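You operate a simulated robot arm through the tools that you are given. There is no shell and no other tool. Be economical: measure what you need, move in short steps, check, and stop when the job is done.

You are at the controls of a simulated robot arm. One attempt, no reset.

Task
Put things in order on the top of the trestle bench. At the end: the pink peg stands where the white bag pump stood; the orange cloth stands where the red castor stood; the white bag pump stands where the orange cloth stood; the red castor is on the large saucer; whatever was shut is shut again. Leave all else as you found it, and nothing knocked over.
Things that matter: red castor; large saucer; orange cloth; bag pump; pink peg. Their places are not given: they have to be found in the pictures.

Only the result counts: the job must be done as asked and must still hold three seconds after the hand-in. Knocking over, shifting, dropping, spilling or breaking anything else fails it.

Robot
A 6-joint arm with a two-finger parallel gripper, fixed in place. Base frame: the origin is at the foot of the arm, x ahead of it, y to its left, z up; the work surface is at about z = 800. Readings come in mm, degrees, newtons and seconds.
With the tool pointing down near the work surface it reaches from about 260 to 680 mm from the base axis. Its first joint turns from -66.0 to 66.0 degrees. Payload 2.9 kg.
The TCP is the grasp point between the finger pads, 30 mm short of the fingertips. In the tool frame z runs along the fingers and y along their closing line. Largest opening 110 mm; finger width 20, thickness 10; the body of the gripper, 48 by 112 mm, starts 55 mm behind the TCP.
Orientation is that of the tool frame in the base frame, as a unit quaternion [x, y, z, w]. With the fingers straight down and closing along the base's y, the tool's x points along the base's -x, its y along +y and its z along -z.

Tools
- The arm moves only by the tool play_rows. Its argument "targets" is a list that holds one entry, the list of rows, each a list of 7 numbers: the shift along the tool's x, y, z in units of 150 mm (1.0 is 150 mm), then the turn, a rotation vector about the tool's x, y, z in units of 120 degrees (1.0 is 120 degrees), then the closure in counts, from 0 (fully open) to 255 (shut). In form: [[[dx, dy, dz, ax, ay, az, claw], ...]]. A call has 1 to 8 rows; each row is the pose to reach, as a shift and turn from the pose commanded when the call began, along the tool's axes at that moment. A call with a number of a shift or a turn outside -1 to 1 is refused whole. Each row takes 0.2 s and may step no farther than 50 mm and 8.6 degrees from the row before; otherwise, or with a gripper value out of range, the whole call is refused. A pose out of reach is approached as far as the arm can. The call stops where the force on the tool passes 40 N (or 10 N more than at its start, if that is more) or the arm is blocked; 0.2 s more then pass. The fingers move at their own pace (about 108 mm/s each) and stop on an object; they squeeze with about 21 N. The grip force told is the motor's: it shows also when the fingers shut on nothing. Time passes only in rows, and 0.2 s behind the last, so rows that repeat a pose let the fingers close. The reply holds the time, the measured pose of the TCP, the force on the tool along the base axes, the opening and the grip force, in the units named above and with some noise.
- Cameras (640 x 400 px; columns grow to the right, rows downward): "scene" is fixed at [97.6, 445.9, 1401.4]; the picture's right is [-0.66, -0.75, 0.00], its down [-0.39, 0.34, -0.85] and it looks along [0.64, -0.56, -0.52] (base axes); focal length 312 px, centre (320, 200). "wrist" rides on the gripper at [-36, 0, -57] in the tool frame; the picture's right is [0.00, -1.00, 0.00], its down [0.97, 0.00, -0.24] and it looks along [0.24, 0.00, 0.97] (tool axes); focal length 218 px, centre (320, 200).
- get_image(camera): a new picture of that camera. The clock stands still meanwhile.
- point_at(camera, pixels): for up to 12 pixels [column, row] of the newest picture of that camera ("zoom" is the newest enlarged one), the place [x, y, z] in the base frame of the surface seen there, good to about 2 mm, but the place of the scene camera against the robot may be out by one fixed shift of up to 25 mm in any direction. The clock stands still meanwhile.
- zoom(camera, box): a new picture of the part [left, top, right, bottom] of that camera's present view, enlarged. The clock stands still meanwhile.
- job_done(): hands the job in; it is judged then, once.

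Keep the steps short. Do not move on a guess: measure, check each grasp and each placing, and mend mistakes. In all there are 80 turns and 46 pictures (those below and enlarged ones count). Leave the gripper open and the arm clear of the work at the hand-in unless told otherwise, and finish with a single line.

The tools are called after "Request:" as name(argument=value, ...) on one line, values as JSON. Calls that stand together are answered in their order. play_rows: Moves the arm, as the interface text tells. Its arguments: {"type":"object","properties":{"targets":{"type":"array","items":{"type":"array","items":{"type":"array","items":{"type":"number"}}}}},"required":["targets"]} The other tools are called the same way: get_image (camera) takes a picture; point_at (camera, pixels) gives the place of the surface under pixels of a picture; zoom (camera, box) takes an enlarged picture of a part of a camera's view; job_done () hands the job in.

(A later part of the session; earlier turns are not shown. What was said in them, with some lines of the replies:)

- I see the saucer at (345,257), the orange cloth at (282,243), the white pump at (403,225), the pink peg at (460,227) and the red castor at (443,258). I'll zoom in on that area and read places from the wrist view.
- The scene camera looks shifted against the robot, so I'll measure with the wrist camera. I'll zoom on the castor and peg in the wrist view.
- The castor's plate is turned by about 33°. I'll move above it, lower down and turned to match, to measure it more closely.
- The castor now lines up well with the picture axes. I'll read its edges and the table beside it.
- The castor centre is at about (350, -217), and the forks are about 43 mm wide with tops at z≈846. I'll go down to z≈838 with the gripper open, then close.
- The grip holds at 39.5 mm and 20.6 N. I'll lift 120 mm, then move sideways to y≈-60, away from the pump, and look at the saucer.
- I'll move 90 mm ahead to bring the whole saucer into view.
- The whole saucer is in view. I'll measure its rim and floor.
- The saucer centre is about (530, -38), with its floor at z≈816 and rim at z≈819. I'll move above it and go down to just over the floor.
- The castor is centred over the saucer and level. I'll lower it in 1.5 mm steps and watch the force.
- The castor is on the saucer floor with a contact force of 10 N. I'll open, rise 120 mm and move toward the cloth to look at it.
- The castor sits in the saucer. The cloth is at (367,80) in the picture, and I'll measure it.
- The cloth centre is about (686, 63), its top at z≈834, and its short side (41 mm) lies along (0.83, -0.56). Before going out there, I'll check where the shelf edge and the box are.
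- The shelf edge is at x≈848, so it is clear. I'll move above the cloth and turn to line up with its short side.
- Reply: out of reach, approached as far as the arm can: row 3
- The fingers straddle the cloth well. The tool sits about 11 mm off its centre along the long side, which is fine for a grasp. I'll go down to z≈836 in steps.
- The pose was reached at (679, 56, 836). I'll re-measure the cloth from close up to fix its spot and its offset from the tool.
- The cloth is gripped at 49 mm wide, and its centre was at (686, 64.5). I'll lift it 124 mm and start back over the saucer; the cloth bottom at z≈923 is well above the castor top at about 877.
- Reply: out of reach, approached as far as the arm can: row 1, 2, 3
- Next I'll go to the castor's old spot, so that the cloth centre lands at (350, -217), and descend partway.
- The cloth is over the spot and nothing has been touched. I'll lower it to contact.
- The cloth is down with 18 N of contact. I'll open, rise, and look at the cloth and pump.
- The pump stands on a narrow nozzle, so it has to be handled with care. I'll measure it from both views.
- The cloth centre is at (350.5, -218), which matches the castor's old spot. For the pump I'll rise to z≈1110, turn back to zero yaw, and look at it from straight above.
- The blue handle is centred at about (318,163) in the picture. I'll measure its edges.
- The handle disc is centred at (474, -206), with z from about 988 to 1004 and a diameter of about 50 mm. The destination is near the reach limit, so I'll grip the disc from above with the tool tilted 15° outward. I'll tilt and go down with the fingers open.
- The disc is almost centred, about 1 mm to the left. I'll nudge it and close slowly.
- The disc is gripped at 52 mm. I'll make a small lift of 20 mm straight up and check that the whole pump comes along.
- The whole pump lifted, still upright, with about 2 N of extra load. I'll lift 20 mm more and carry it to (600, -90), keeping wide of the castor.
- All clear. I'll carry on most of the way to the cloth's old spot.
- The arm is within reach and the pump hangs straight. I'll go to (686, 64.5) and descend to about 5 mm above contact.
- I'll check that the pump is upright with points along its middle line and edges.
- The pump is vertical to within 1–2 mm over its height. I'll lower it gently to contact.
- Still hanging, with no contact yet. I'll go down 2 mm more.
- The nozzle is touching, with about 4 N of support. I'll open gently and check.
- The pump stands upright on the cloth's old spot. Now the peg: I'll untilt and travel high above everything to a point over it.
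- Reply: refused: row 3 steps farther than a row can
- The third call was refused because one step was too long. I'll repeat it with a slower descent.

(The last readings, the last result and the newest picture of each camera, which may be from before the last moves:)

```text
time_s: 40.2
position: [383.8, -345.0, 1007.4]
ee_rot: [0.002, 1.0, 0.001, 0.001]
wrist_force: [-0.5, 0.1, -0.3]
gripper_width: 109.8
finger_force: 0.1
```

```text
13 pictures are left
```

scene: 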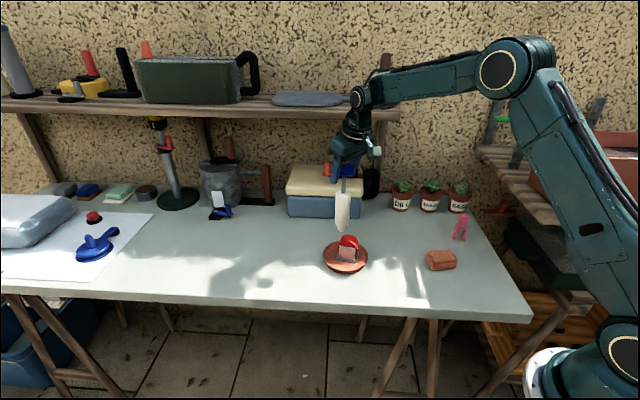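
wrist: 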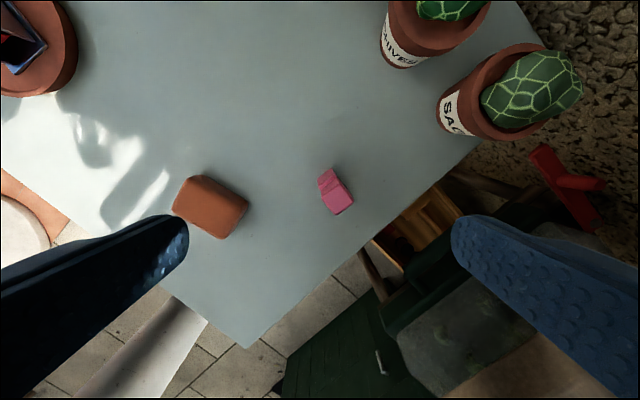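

Request:
zoom(camera="wrist", box=[300, 155, 372, 225])

Request:
zoom(camera="scene", box=[435, 200, 485, 250])

Request:
point_at(camera="wrist", pixels=[[330, 205], [350, 202], [343, 212], [340, 200], [330, 190], [346, 192], [327, 175], [333, 180], [320, 182], [333, 171], [338, 206], [324, 190]])

```text
5.71 times, centred on (336, 190) of wrist
```

zoom: 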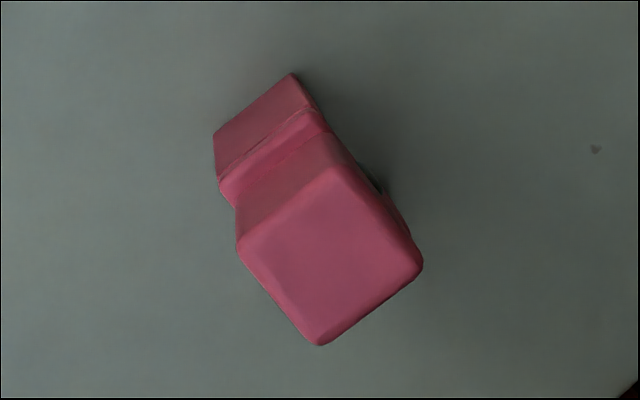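

```text
8.00 times, centred on (460, 225) of scene
```

zoom: 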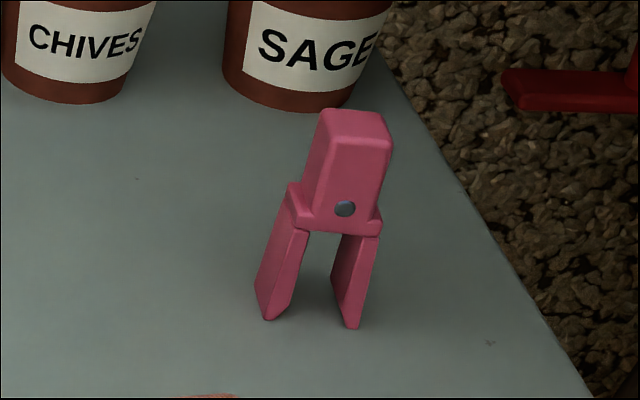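

```text
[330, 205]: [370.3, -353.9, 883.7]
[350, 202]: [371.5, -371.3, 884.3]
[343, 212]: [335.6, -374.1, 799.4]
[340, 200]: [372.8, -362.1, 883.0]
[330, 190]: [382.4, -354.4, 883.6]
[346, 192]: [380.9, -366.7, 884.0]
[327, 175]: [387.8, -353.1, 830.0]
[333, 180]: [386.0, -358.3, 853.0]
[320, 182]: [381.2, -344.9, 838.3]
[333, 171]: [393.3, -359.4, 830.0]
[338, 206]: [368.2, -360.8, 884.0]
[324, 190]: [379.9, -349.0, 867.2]
```

The peg's head is about 19 mm square and centred at (373.5, -360), with z from 853 to 884. It is turned by about 40° and has legs below. I'll align to 40° and go down so that the fingertips stop just above the shoulder (TCP z≈887).

Request:
play_rows(targets=[[[0.02, -0.02, 0.1, 0, 0, -0.0667, 0], [0.04, -0.04, 0.2, 0, 0, -0.1333, 0], [0.05, -0.06, 0.3, 0, 0, -0.2, 0], [0.06, -0.08, 0.4, 0, 0, -0.2667, 0], [0.069, -0.099, 0.5, 0, 0, -0.3333, 0], [0.069, -0.099, 0.7, 0, 0, -0.3333, 0], [0.069, -0.099, 0.8, 0, 0, -0.3333, 0], [0.069, -0.099, 0.8, 0, 0, -0.3333, 0]]])

Request:
get_image(camera="wrist")

Request:
point_at(camera="wrist", pixels=[[320, 220], [320, 240], [320, 200], [320, 260], [300, 230], [340, 230], [310, 230], [330, 230], [320, 170], [320, 180]])

```text
time_s: 42.0
position: [376.9, -357.2, 893.9]
ee_rot: [-0.342, 0.94, -0.004, 0.002]
wrist_force: [1.0, 7.2, 5.0]
gripper_width: 109.8
finger_force: 0.0
stopped in row 8: the force on the tool passed its limit (the readings are from after the stop); the commanded pose is now the measured one
```

```text
10 pictures are left
```

wrist: 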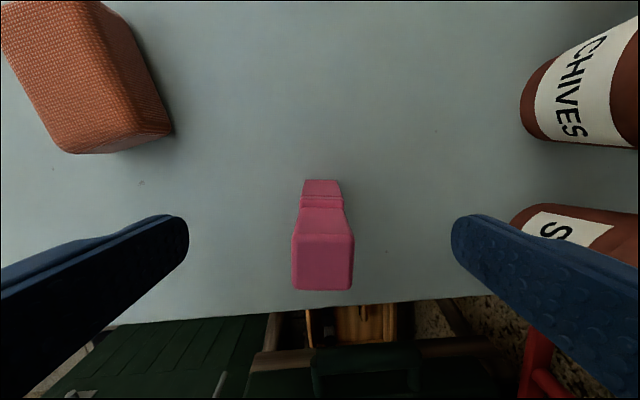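

```text
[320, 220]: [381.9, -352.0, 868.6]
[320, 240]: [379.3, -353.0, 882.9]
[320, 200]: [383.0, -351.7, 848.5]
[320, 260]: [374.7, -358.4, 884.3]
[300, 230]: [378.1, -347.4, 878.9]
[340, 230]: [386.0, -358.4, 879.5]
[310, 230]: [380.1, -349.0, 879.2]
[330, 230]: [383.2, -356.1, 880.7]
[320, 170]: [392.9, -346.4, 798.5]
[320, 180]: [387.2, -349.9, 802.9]
```

The force limit tripped at z≈894, before the fingers reached the target. I'll look at the scene to see what was touched.

Request:
zoom(camera="scene", box=[380, 100, 580, 270])

```text
2.35 times, centred on (480, 185) of scene
```

zoom: 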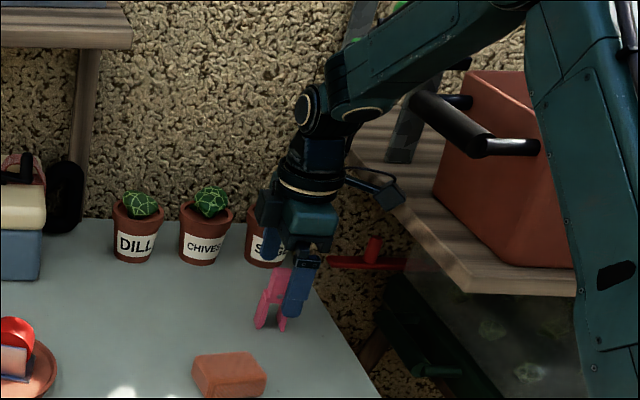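

The side boom on the tool's +x side, near (390,195) in the zoom, came down on the right-hand shelf edge. The peg has not moved. I'll rise straight up and then turn so the boom points away from that shelf, which means gripping the head's other pair of sides (yaw -50°).

Request:
play_rows(targets=[[[0, 0, -0.2, 0, 0, 0, 0], [0, 0, -0.45, 0, 0, 0, 0], [0, 0, -0.7, 0, 0, 0, 0], [0, 0, -0.7, 0, 0, 0.07, 0], [0, 0, -0.7, 0, 0, 0.14, 0], [0, 0, -0.7, 0, 0, 0.21, 0], [0, 0, -0.7, 0, 0, 0.28, 0], [0, 0, -0.7, 0, 0, 0.35, 0]]])

Request:
play_rows(targets=[[[0, 0, 0, 0, 0, 0.07, 0], [0, 0, 0, 0, 0, 0.14, 0], [0, 0, 0, 0, 0, 0.21, 0], [0, 0, 0, 0, 0, 0.28, 0], [0, 0, 0, 0, 0, 0.34, 0], [0, 0, 0, 0, 0, 0.4, 0], [0, 0, 0, 0, 0, 0.4, 0]]])

Request:
zoom(camera="scene", box=[380, 100, 580, 270])

```text
time_s: 43.8
position: [375.5, -356.6, 998.6]
ee_rot: [0.019, 1.0, -0.004, 0.004]
wrist_force: [-0.6, -0.2, 0.1]
gripper_width: 109.9
finger_force: 0.0
```

```text
time_s: 45.4
position: [374.2, -358.0, 998.8]
ee_rot: [0.424, 0.906, -0.002, 0.005]
wrist_force: [-0.5, -0.9, 0.2]
gripper_width: 109.7
finger_force: 0.1
```

```text
2.35 times, centred on (480, 185) of scene
```

zoom: 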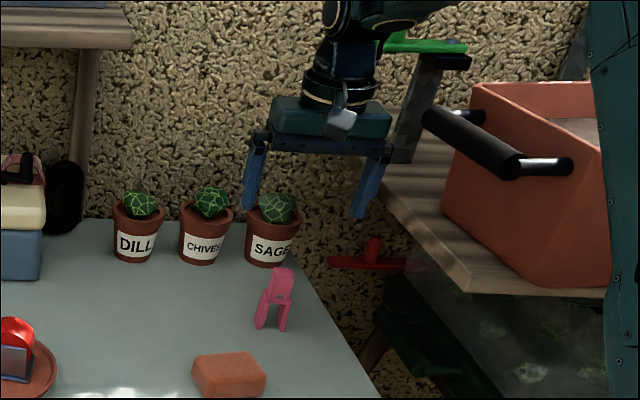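

The boom is clear now. I'll check where the shelf edge is against the gripper body.

Request:
point_at(camera="zoom", pixels=[[385, 195], [420, 235], [465, 280], [370, 170], [400, 190], [430, 225], [365, 205], [385, 165], [340, 130], [375, 265]])

```text
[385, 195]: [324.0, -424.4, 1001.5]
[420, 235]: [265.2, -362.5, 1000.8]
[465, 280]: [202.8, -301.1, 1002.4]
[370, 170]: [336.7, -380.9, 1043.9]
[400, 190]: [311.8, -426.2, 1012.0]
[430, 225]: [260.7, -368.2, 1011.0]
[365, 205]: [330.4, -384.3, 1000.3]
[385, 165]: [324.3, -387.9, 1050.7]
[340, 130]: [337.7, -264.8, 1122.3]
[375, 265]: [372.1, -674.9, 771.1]
```

The shelf edge is about 94 mm from the tool axis, while the gripper half-width is 56 mm, so this descent is clear. I'll go down with a partial opening.

Request:
play_rows(targets=[[[-0.01, -0.009, 0.2, 0, 0, 0, 90], [-0.01, -0.009, 0.4, 0, 0, 0, 90], [-0.01, -0.009, 0.6, 0, 0, 0, 90], [-0.01, -0.009, 0.7, 0, 0, 0, 90], [-0.01, -0.009, 0.743, 0, 0, 0, 90], [-0.01, -0.009, 0.743, 0, 0, 0, 90]]])

Request:
get_image(camera="wrist")

```text
time_s: 46.8
position: [377.0, -360.6, 885.7]
ee_rot: [0.422, 0.907, -0.001, 0.004]
wrist_force: [0.5, 0.0, -0.4]
gripper_width: 71.3
finger_force: 0.1
```

```text
7 pictures are left
```

wrist: 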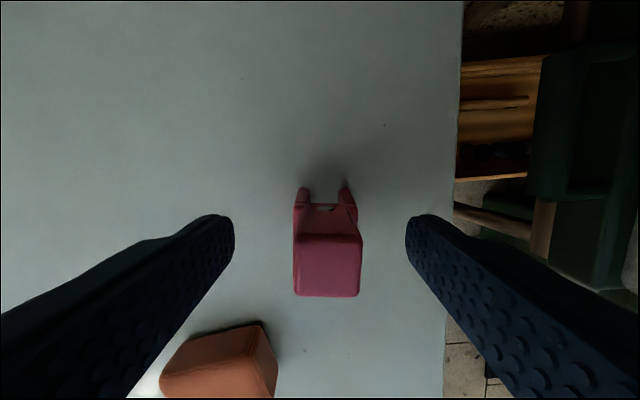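

The head is about 2 mm to the right and 2 mm ahead of the tool. I'll correct that and close slowly.

Request:
play_rows(targets=[[[-0.013, -0.013, 0, 0, 0, 0, 120], [-0.013, -0.013, 0, 0, 0, 0, 170], [-0.013, -0.013, 0, 0, 0, 0, 195], [-0.013, -0.013, 0, 0, 0, 0, 210], [-0.013, -0.013, 0, 0, 0, 0, 225], [-0.013, -0.013, 0, 0, 0, 0, 255], [-0.013, -0.013, 0, 0, 0, 0, 255]]])

Request:
play_rows(targets=[[[0, 0, -0.05, 0, 0, 0, 255], [0, 0, -0.1, 0, 0, 0, 255], [0, 0, -0.2, 0, 0, 0, 255], [0, 0, -0.2, 0, 0, 0, 255]]])

Request:
zoom(camera="scene", box=[400, 160, 500, 270])

```text
time_s: 48.4
position: [376.3, -362.9, 888.1]
ee_rot: [0.422, 0.906, -0.002, 0.005]
wrist_force: [-0.3, -0.5, 0.3]
gripper_width: 21.2
finger_force: 20.8
```

```text
time_s: 49.4
position: [374.8, -362.5, 916.1]
ee_rot: [0.422, 0.906, -0.002, 0.005]
wrist_force: [-0.3, -0.2, -0.6]
gripper_width: 21.4
finger_force: 20.8
```

```text
3.64 times, centred on (450, 215) of scene
```

zoom: 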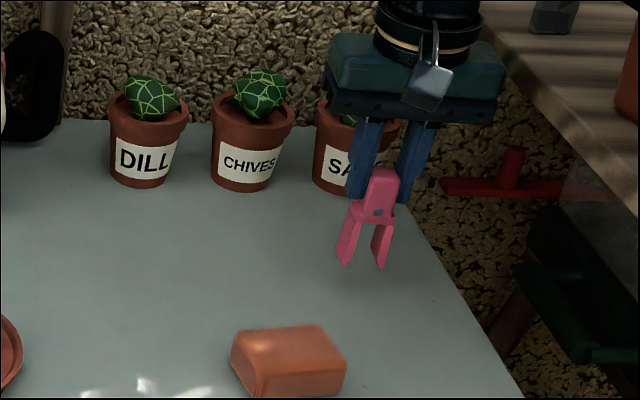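

The peg is held and lifted. I'll carry it to the pump's old spot (474, -206) in two stages.

Request:
play_rows(targets=[[[0, 0, -0.133, 0, 0, 0, 255], [0.066, 0.206, -0.133, 0, 0, 0, 255], [0.131, 0.412, -0.133, 0, 0, 0, 255], [0.197, 0.617, -0.133, 0, 0, 0, 255], [0.2625, 0.823, -0.133, 0, 0, 0, 255]]])

Request:
play_rows(targets=[[[0.056, 0.176, 0, 0, 0, 0, 255], [0.1125, 0.353, 0, 0, 0, 0, 255], [0.1125, 0.353, 0.15, 0, 0, 0, 255], [0.1125, 0.353, 0.26, 0, 0, 0, 255], [0.1125, 0.353, 0.26, 0, 0, 0, 255]]])

Request:
zoom(camera="scene", box=[370, 180, 450, 260])

```text
time_s: 50.6
position: [445.6, -251.4, 935.7]
ee_rot: [0.423, 0.906, -0.002, 0.004]
wrist_force: [0.2, -0.4, 0.1]
gripper_width: 21.1
finger_force: 21.2
```

```text
time_s: 51.8
position: [476.6, -204.9, 897.4]
ee_rot: [0.422, 0.907, -0.002, 0.004]
wrist_force: [0.3, -1.1, -0.5]
gripper_width: 21.3
finger_force: 20.5
```

```text
5.00 times, centred on (410, 220) of scene
```

zoom: 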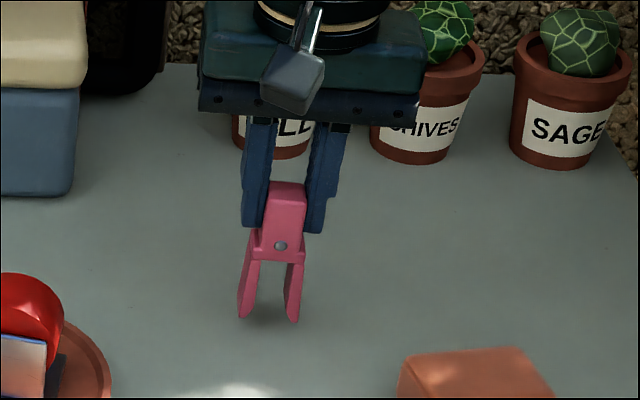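

The peg is over the spot. I'll lower it to contact in small steps.

Request:
play_rows(targets=[[[0, -0.012, 0.03, 0, 0, 0, 255], [0, -0.012, 0.05, 0, 0, 0, 255], [0, -0.012, 0.06, 0, 0, 0, 255], [0, -0.012, 0.067, 0, 0, 0, 255], [0, -0.012, 0.067, 0, 0, 0, 255]]])

```text
time_s: 53.0
position: [475.2, -207.6, 888.2]
ee_rot: [0.422, 0.906, -0.002, 0.005]
wrist_force: [-1.2, 1.7, 3.1]
gripper_width: 21.5
finger_force: 20.8
```

Contact is starting, at about 3.5 N. I'll go 1 mm more and look.

Request:
play_rows(targets=[[[0, 0, 0.006, 0, 0, 0, 255], [0, 0, 0.006, 0, 0, 0, 255]]])

Request:
zoom(camera="scene", box=[370, 180, 450, 260])

```text
time_s: 53.6
position: [475.2, -208.3, 886.6]
ee_rot: [0.422, 0.907, -0.002, 0.006]
wrist_force: [-1.8, 2.0, 14.1]
gripper_width: 21.6
finger_force: 20.8
```

```text
5.00 times, centred on (410, 220) of scene
```

zoom: 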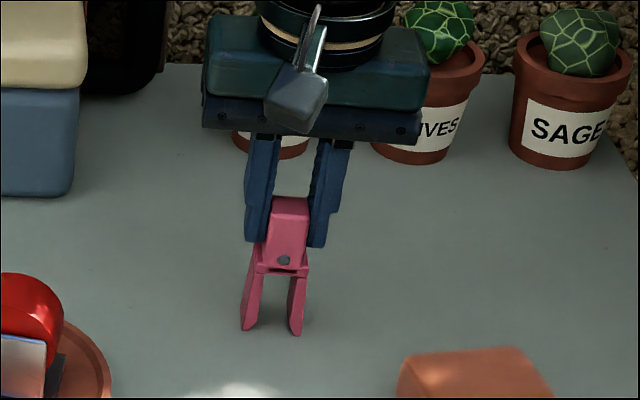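

The peg is firmly on the table with 14 N. I'll ease up 0.7 mm, open slowly, and rise.

Request:
play_rows(targets=[[[0, 0, -0.005, 0, 0, 0, 255], [0, 0, -0.005, 0, 0, 0, 190], [0, 0, -0.005, 0, 0, 0, 150], [0, 0, -0.005, 0, 0, 0, 90], [0, 0, -0.005, 0, 0, 0, 90], [0, 0, -0.2, 0, 0, 0, 90], [0, 0, -0.5, 0, 0, 0, 90], [0, 0, -0.8, 0, 0, 0, 90]]])

Request:
play_rows(targets=[[[0, 0, -0.25, 0, 0, 0, 50], [0, 0, -0.5, 0, 0, 0, 0], [0, 0, -0.5, 0, 0, 0, 0], [0, 0, -0.5, 0, 0, 0, 0]]])

Request:
get_image(camera="scene")

Request:
get_image(camera="wrist")

```text
time_s: 55.4
position: [472.7, -202.4, 1007.7]
ee_rot: [0.423, 0.906, -0.002, 0.004]
wrist_force: [0.3, 0.4, 0.4]
gripper_width: 71.2
finger_force: 0.0
```

```text
time_s: 56.4
position: [473.7, -205.4, 1082.7]
ee_rot: [0.423, 0.906, -0.003, 0.005]
wrist_force: [-0.1, -0.1, -0.5]
gripper_width: 110.0
finger_force: 0.1
```

```text
3 pictures are left
```

scene: 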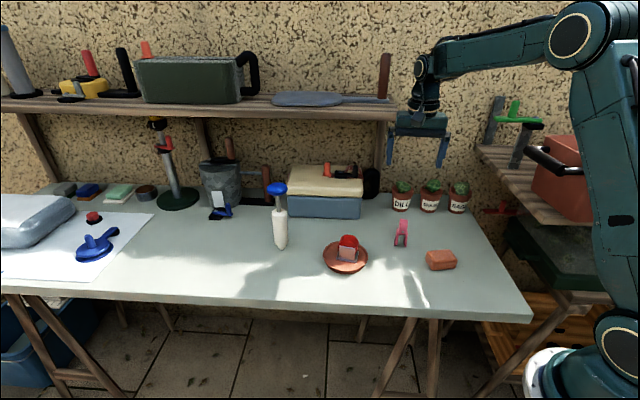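

```text
2 pictures are left
```

wrist: 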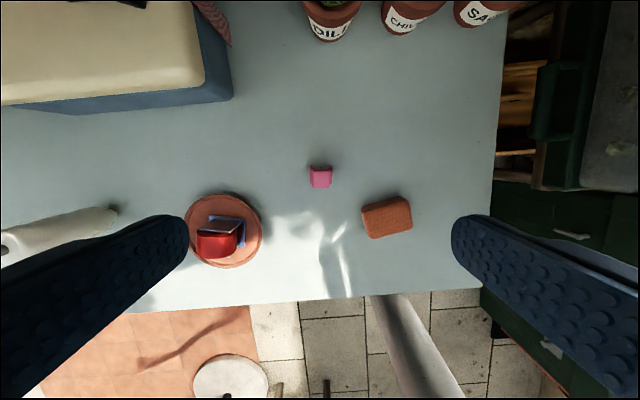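

Everything stands where it should. One last check of positions.

Request:
point_at(camera="wrist", pixels=[[321, 180], [387, 218], [218, 244], [258, 235], [187, 235]])

Request:
zoom(camera="scene", box=[260, 170, 480, 290])

```text
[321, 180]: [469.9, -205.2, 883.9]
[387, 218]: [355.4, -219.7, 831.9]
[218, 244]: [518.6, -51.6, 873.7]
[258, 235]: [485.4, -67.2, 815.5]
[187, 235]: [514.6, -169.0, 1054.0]
```

```text
2.91 times, centred on (370, 230) of scene
```

zoom: 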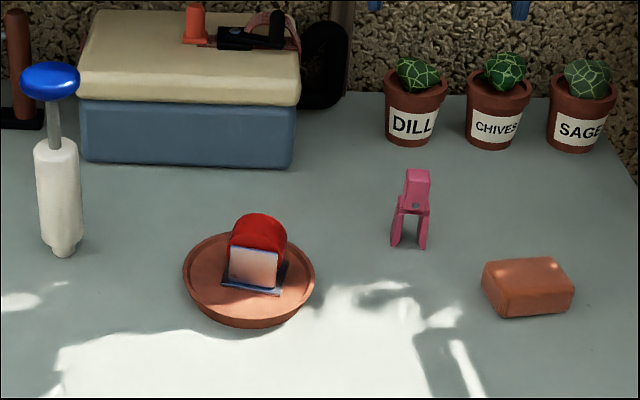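

All four things are in place and upright, the gripper is open and the arm is clear. Handing in.

Request:
job_done()

```text
The job is handed in.
```

I handed the job in with the peg, cloth and pump standing on their new spots, the castor on the large saucer and nothing knocked over; the arm's side boom pressed on the right-hand shelf edge once, with no visible shift, and I opened nothing that needed shutting.
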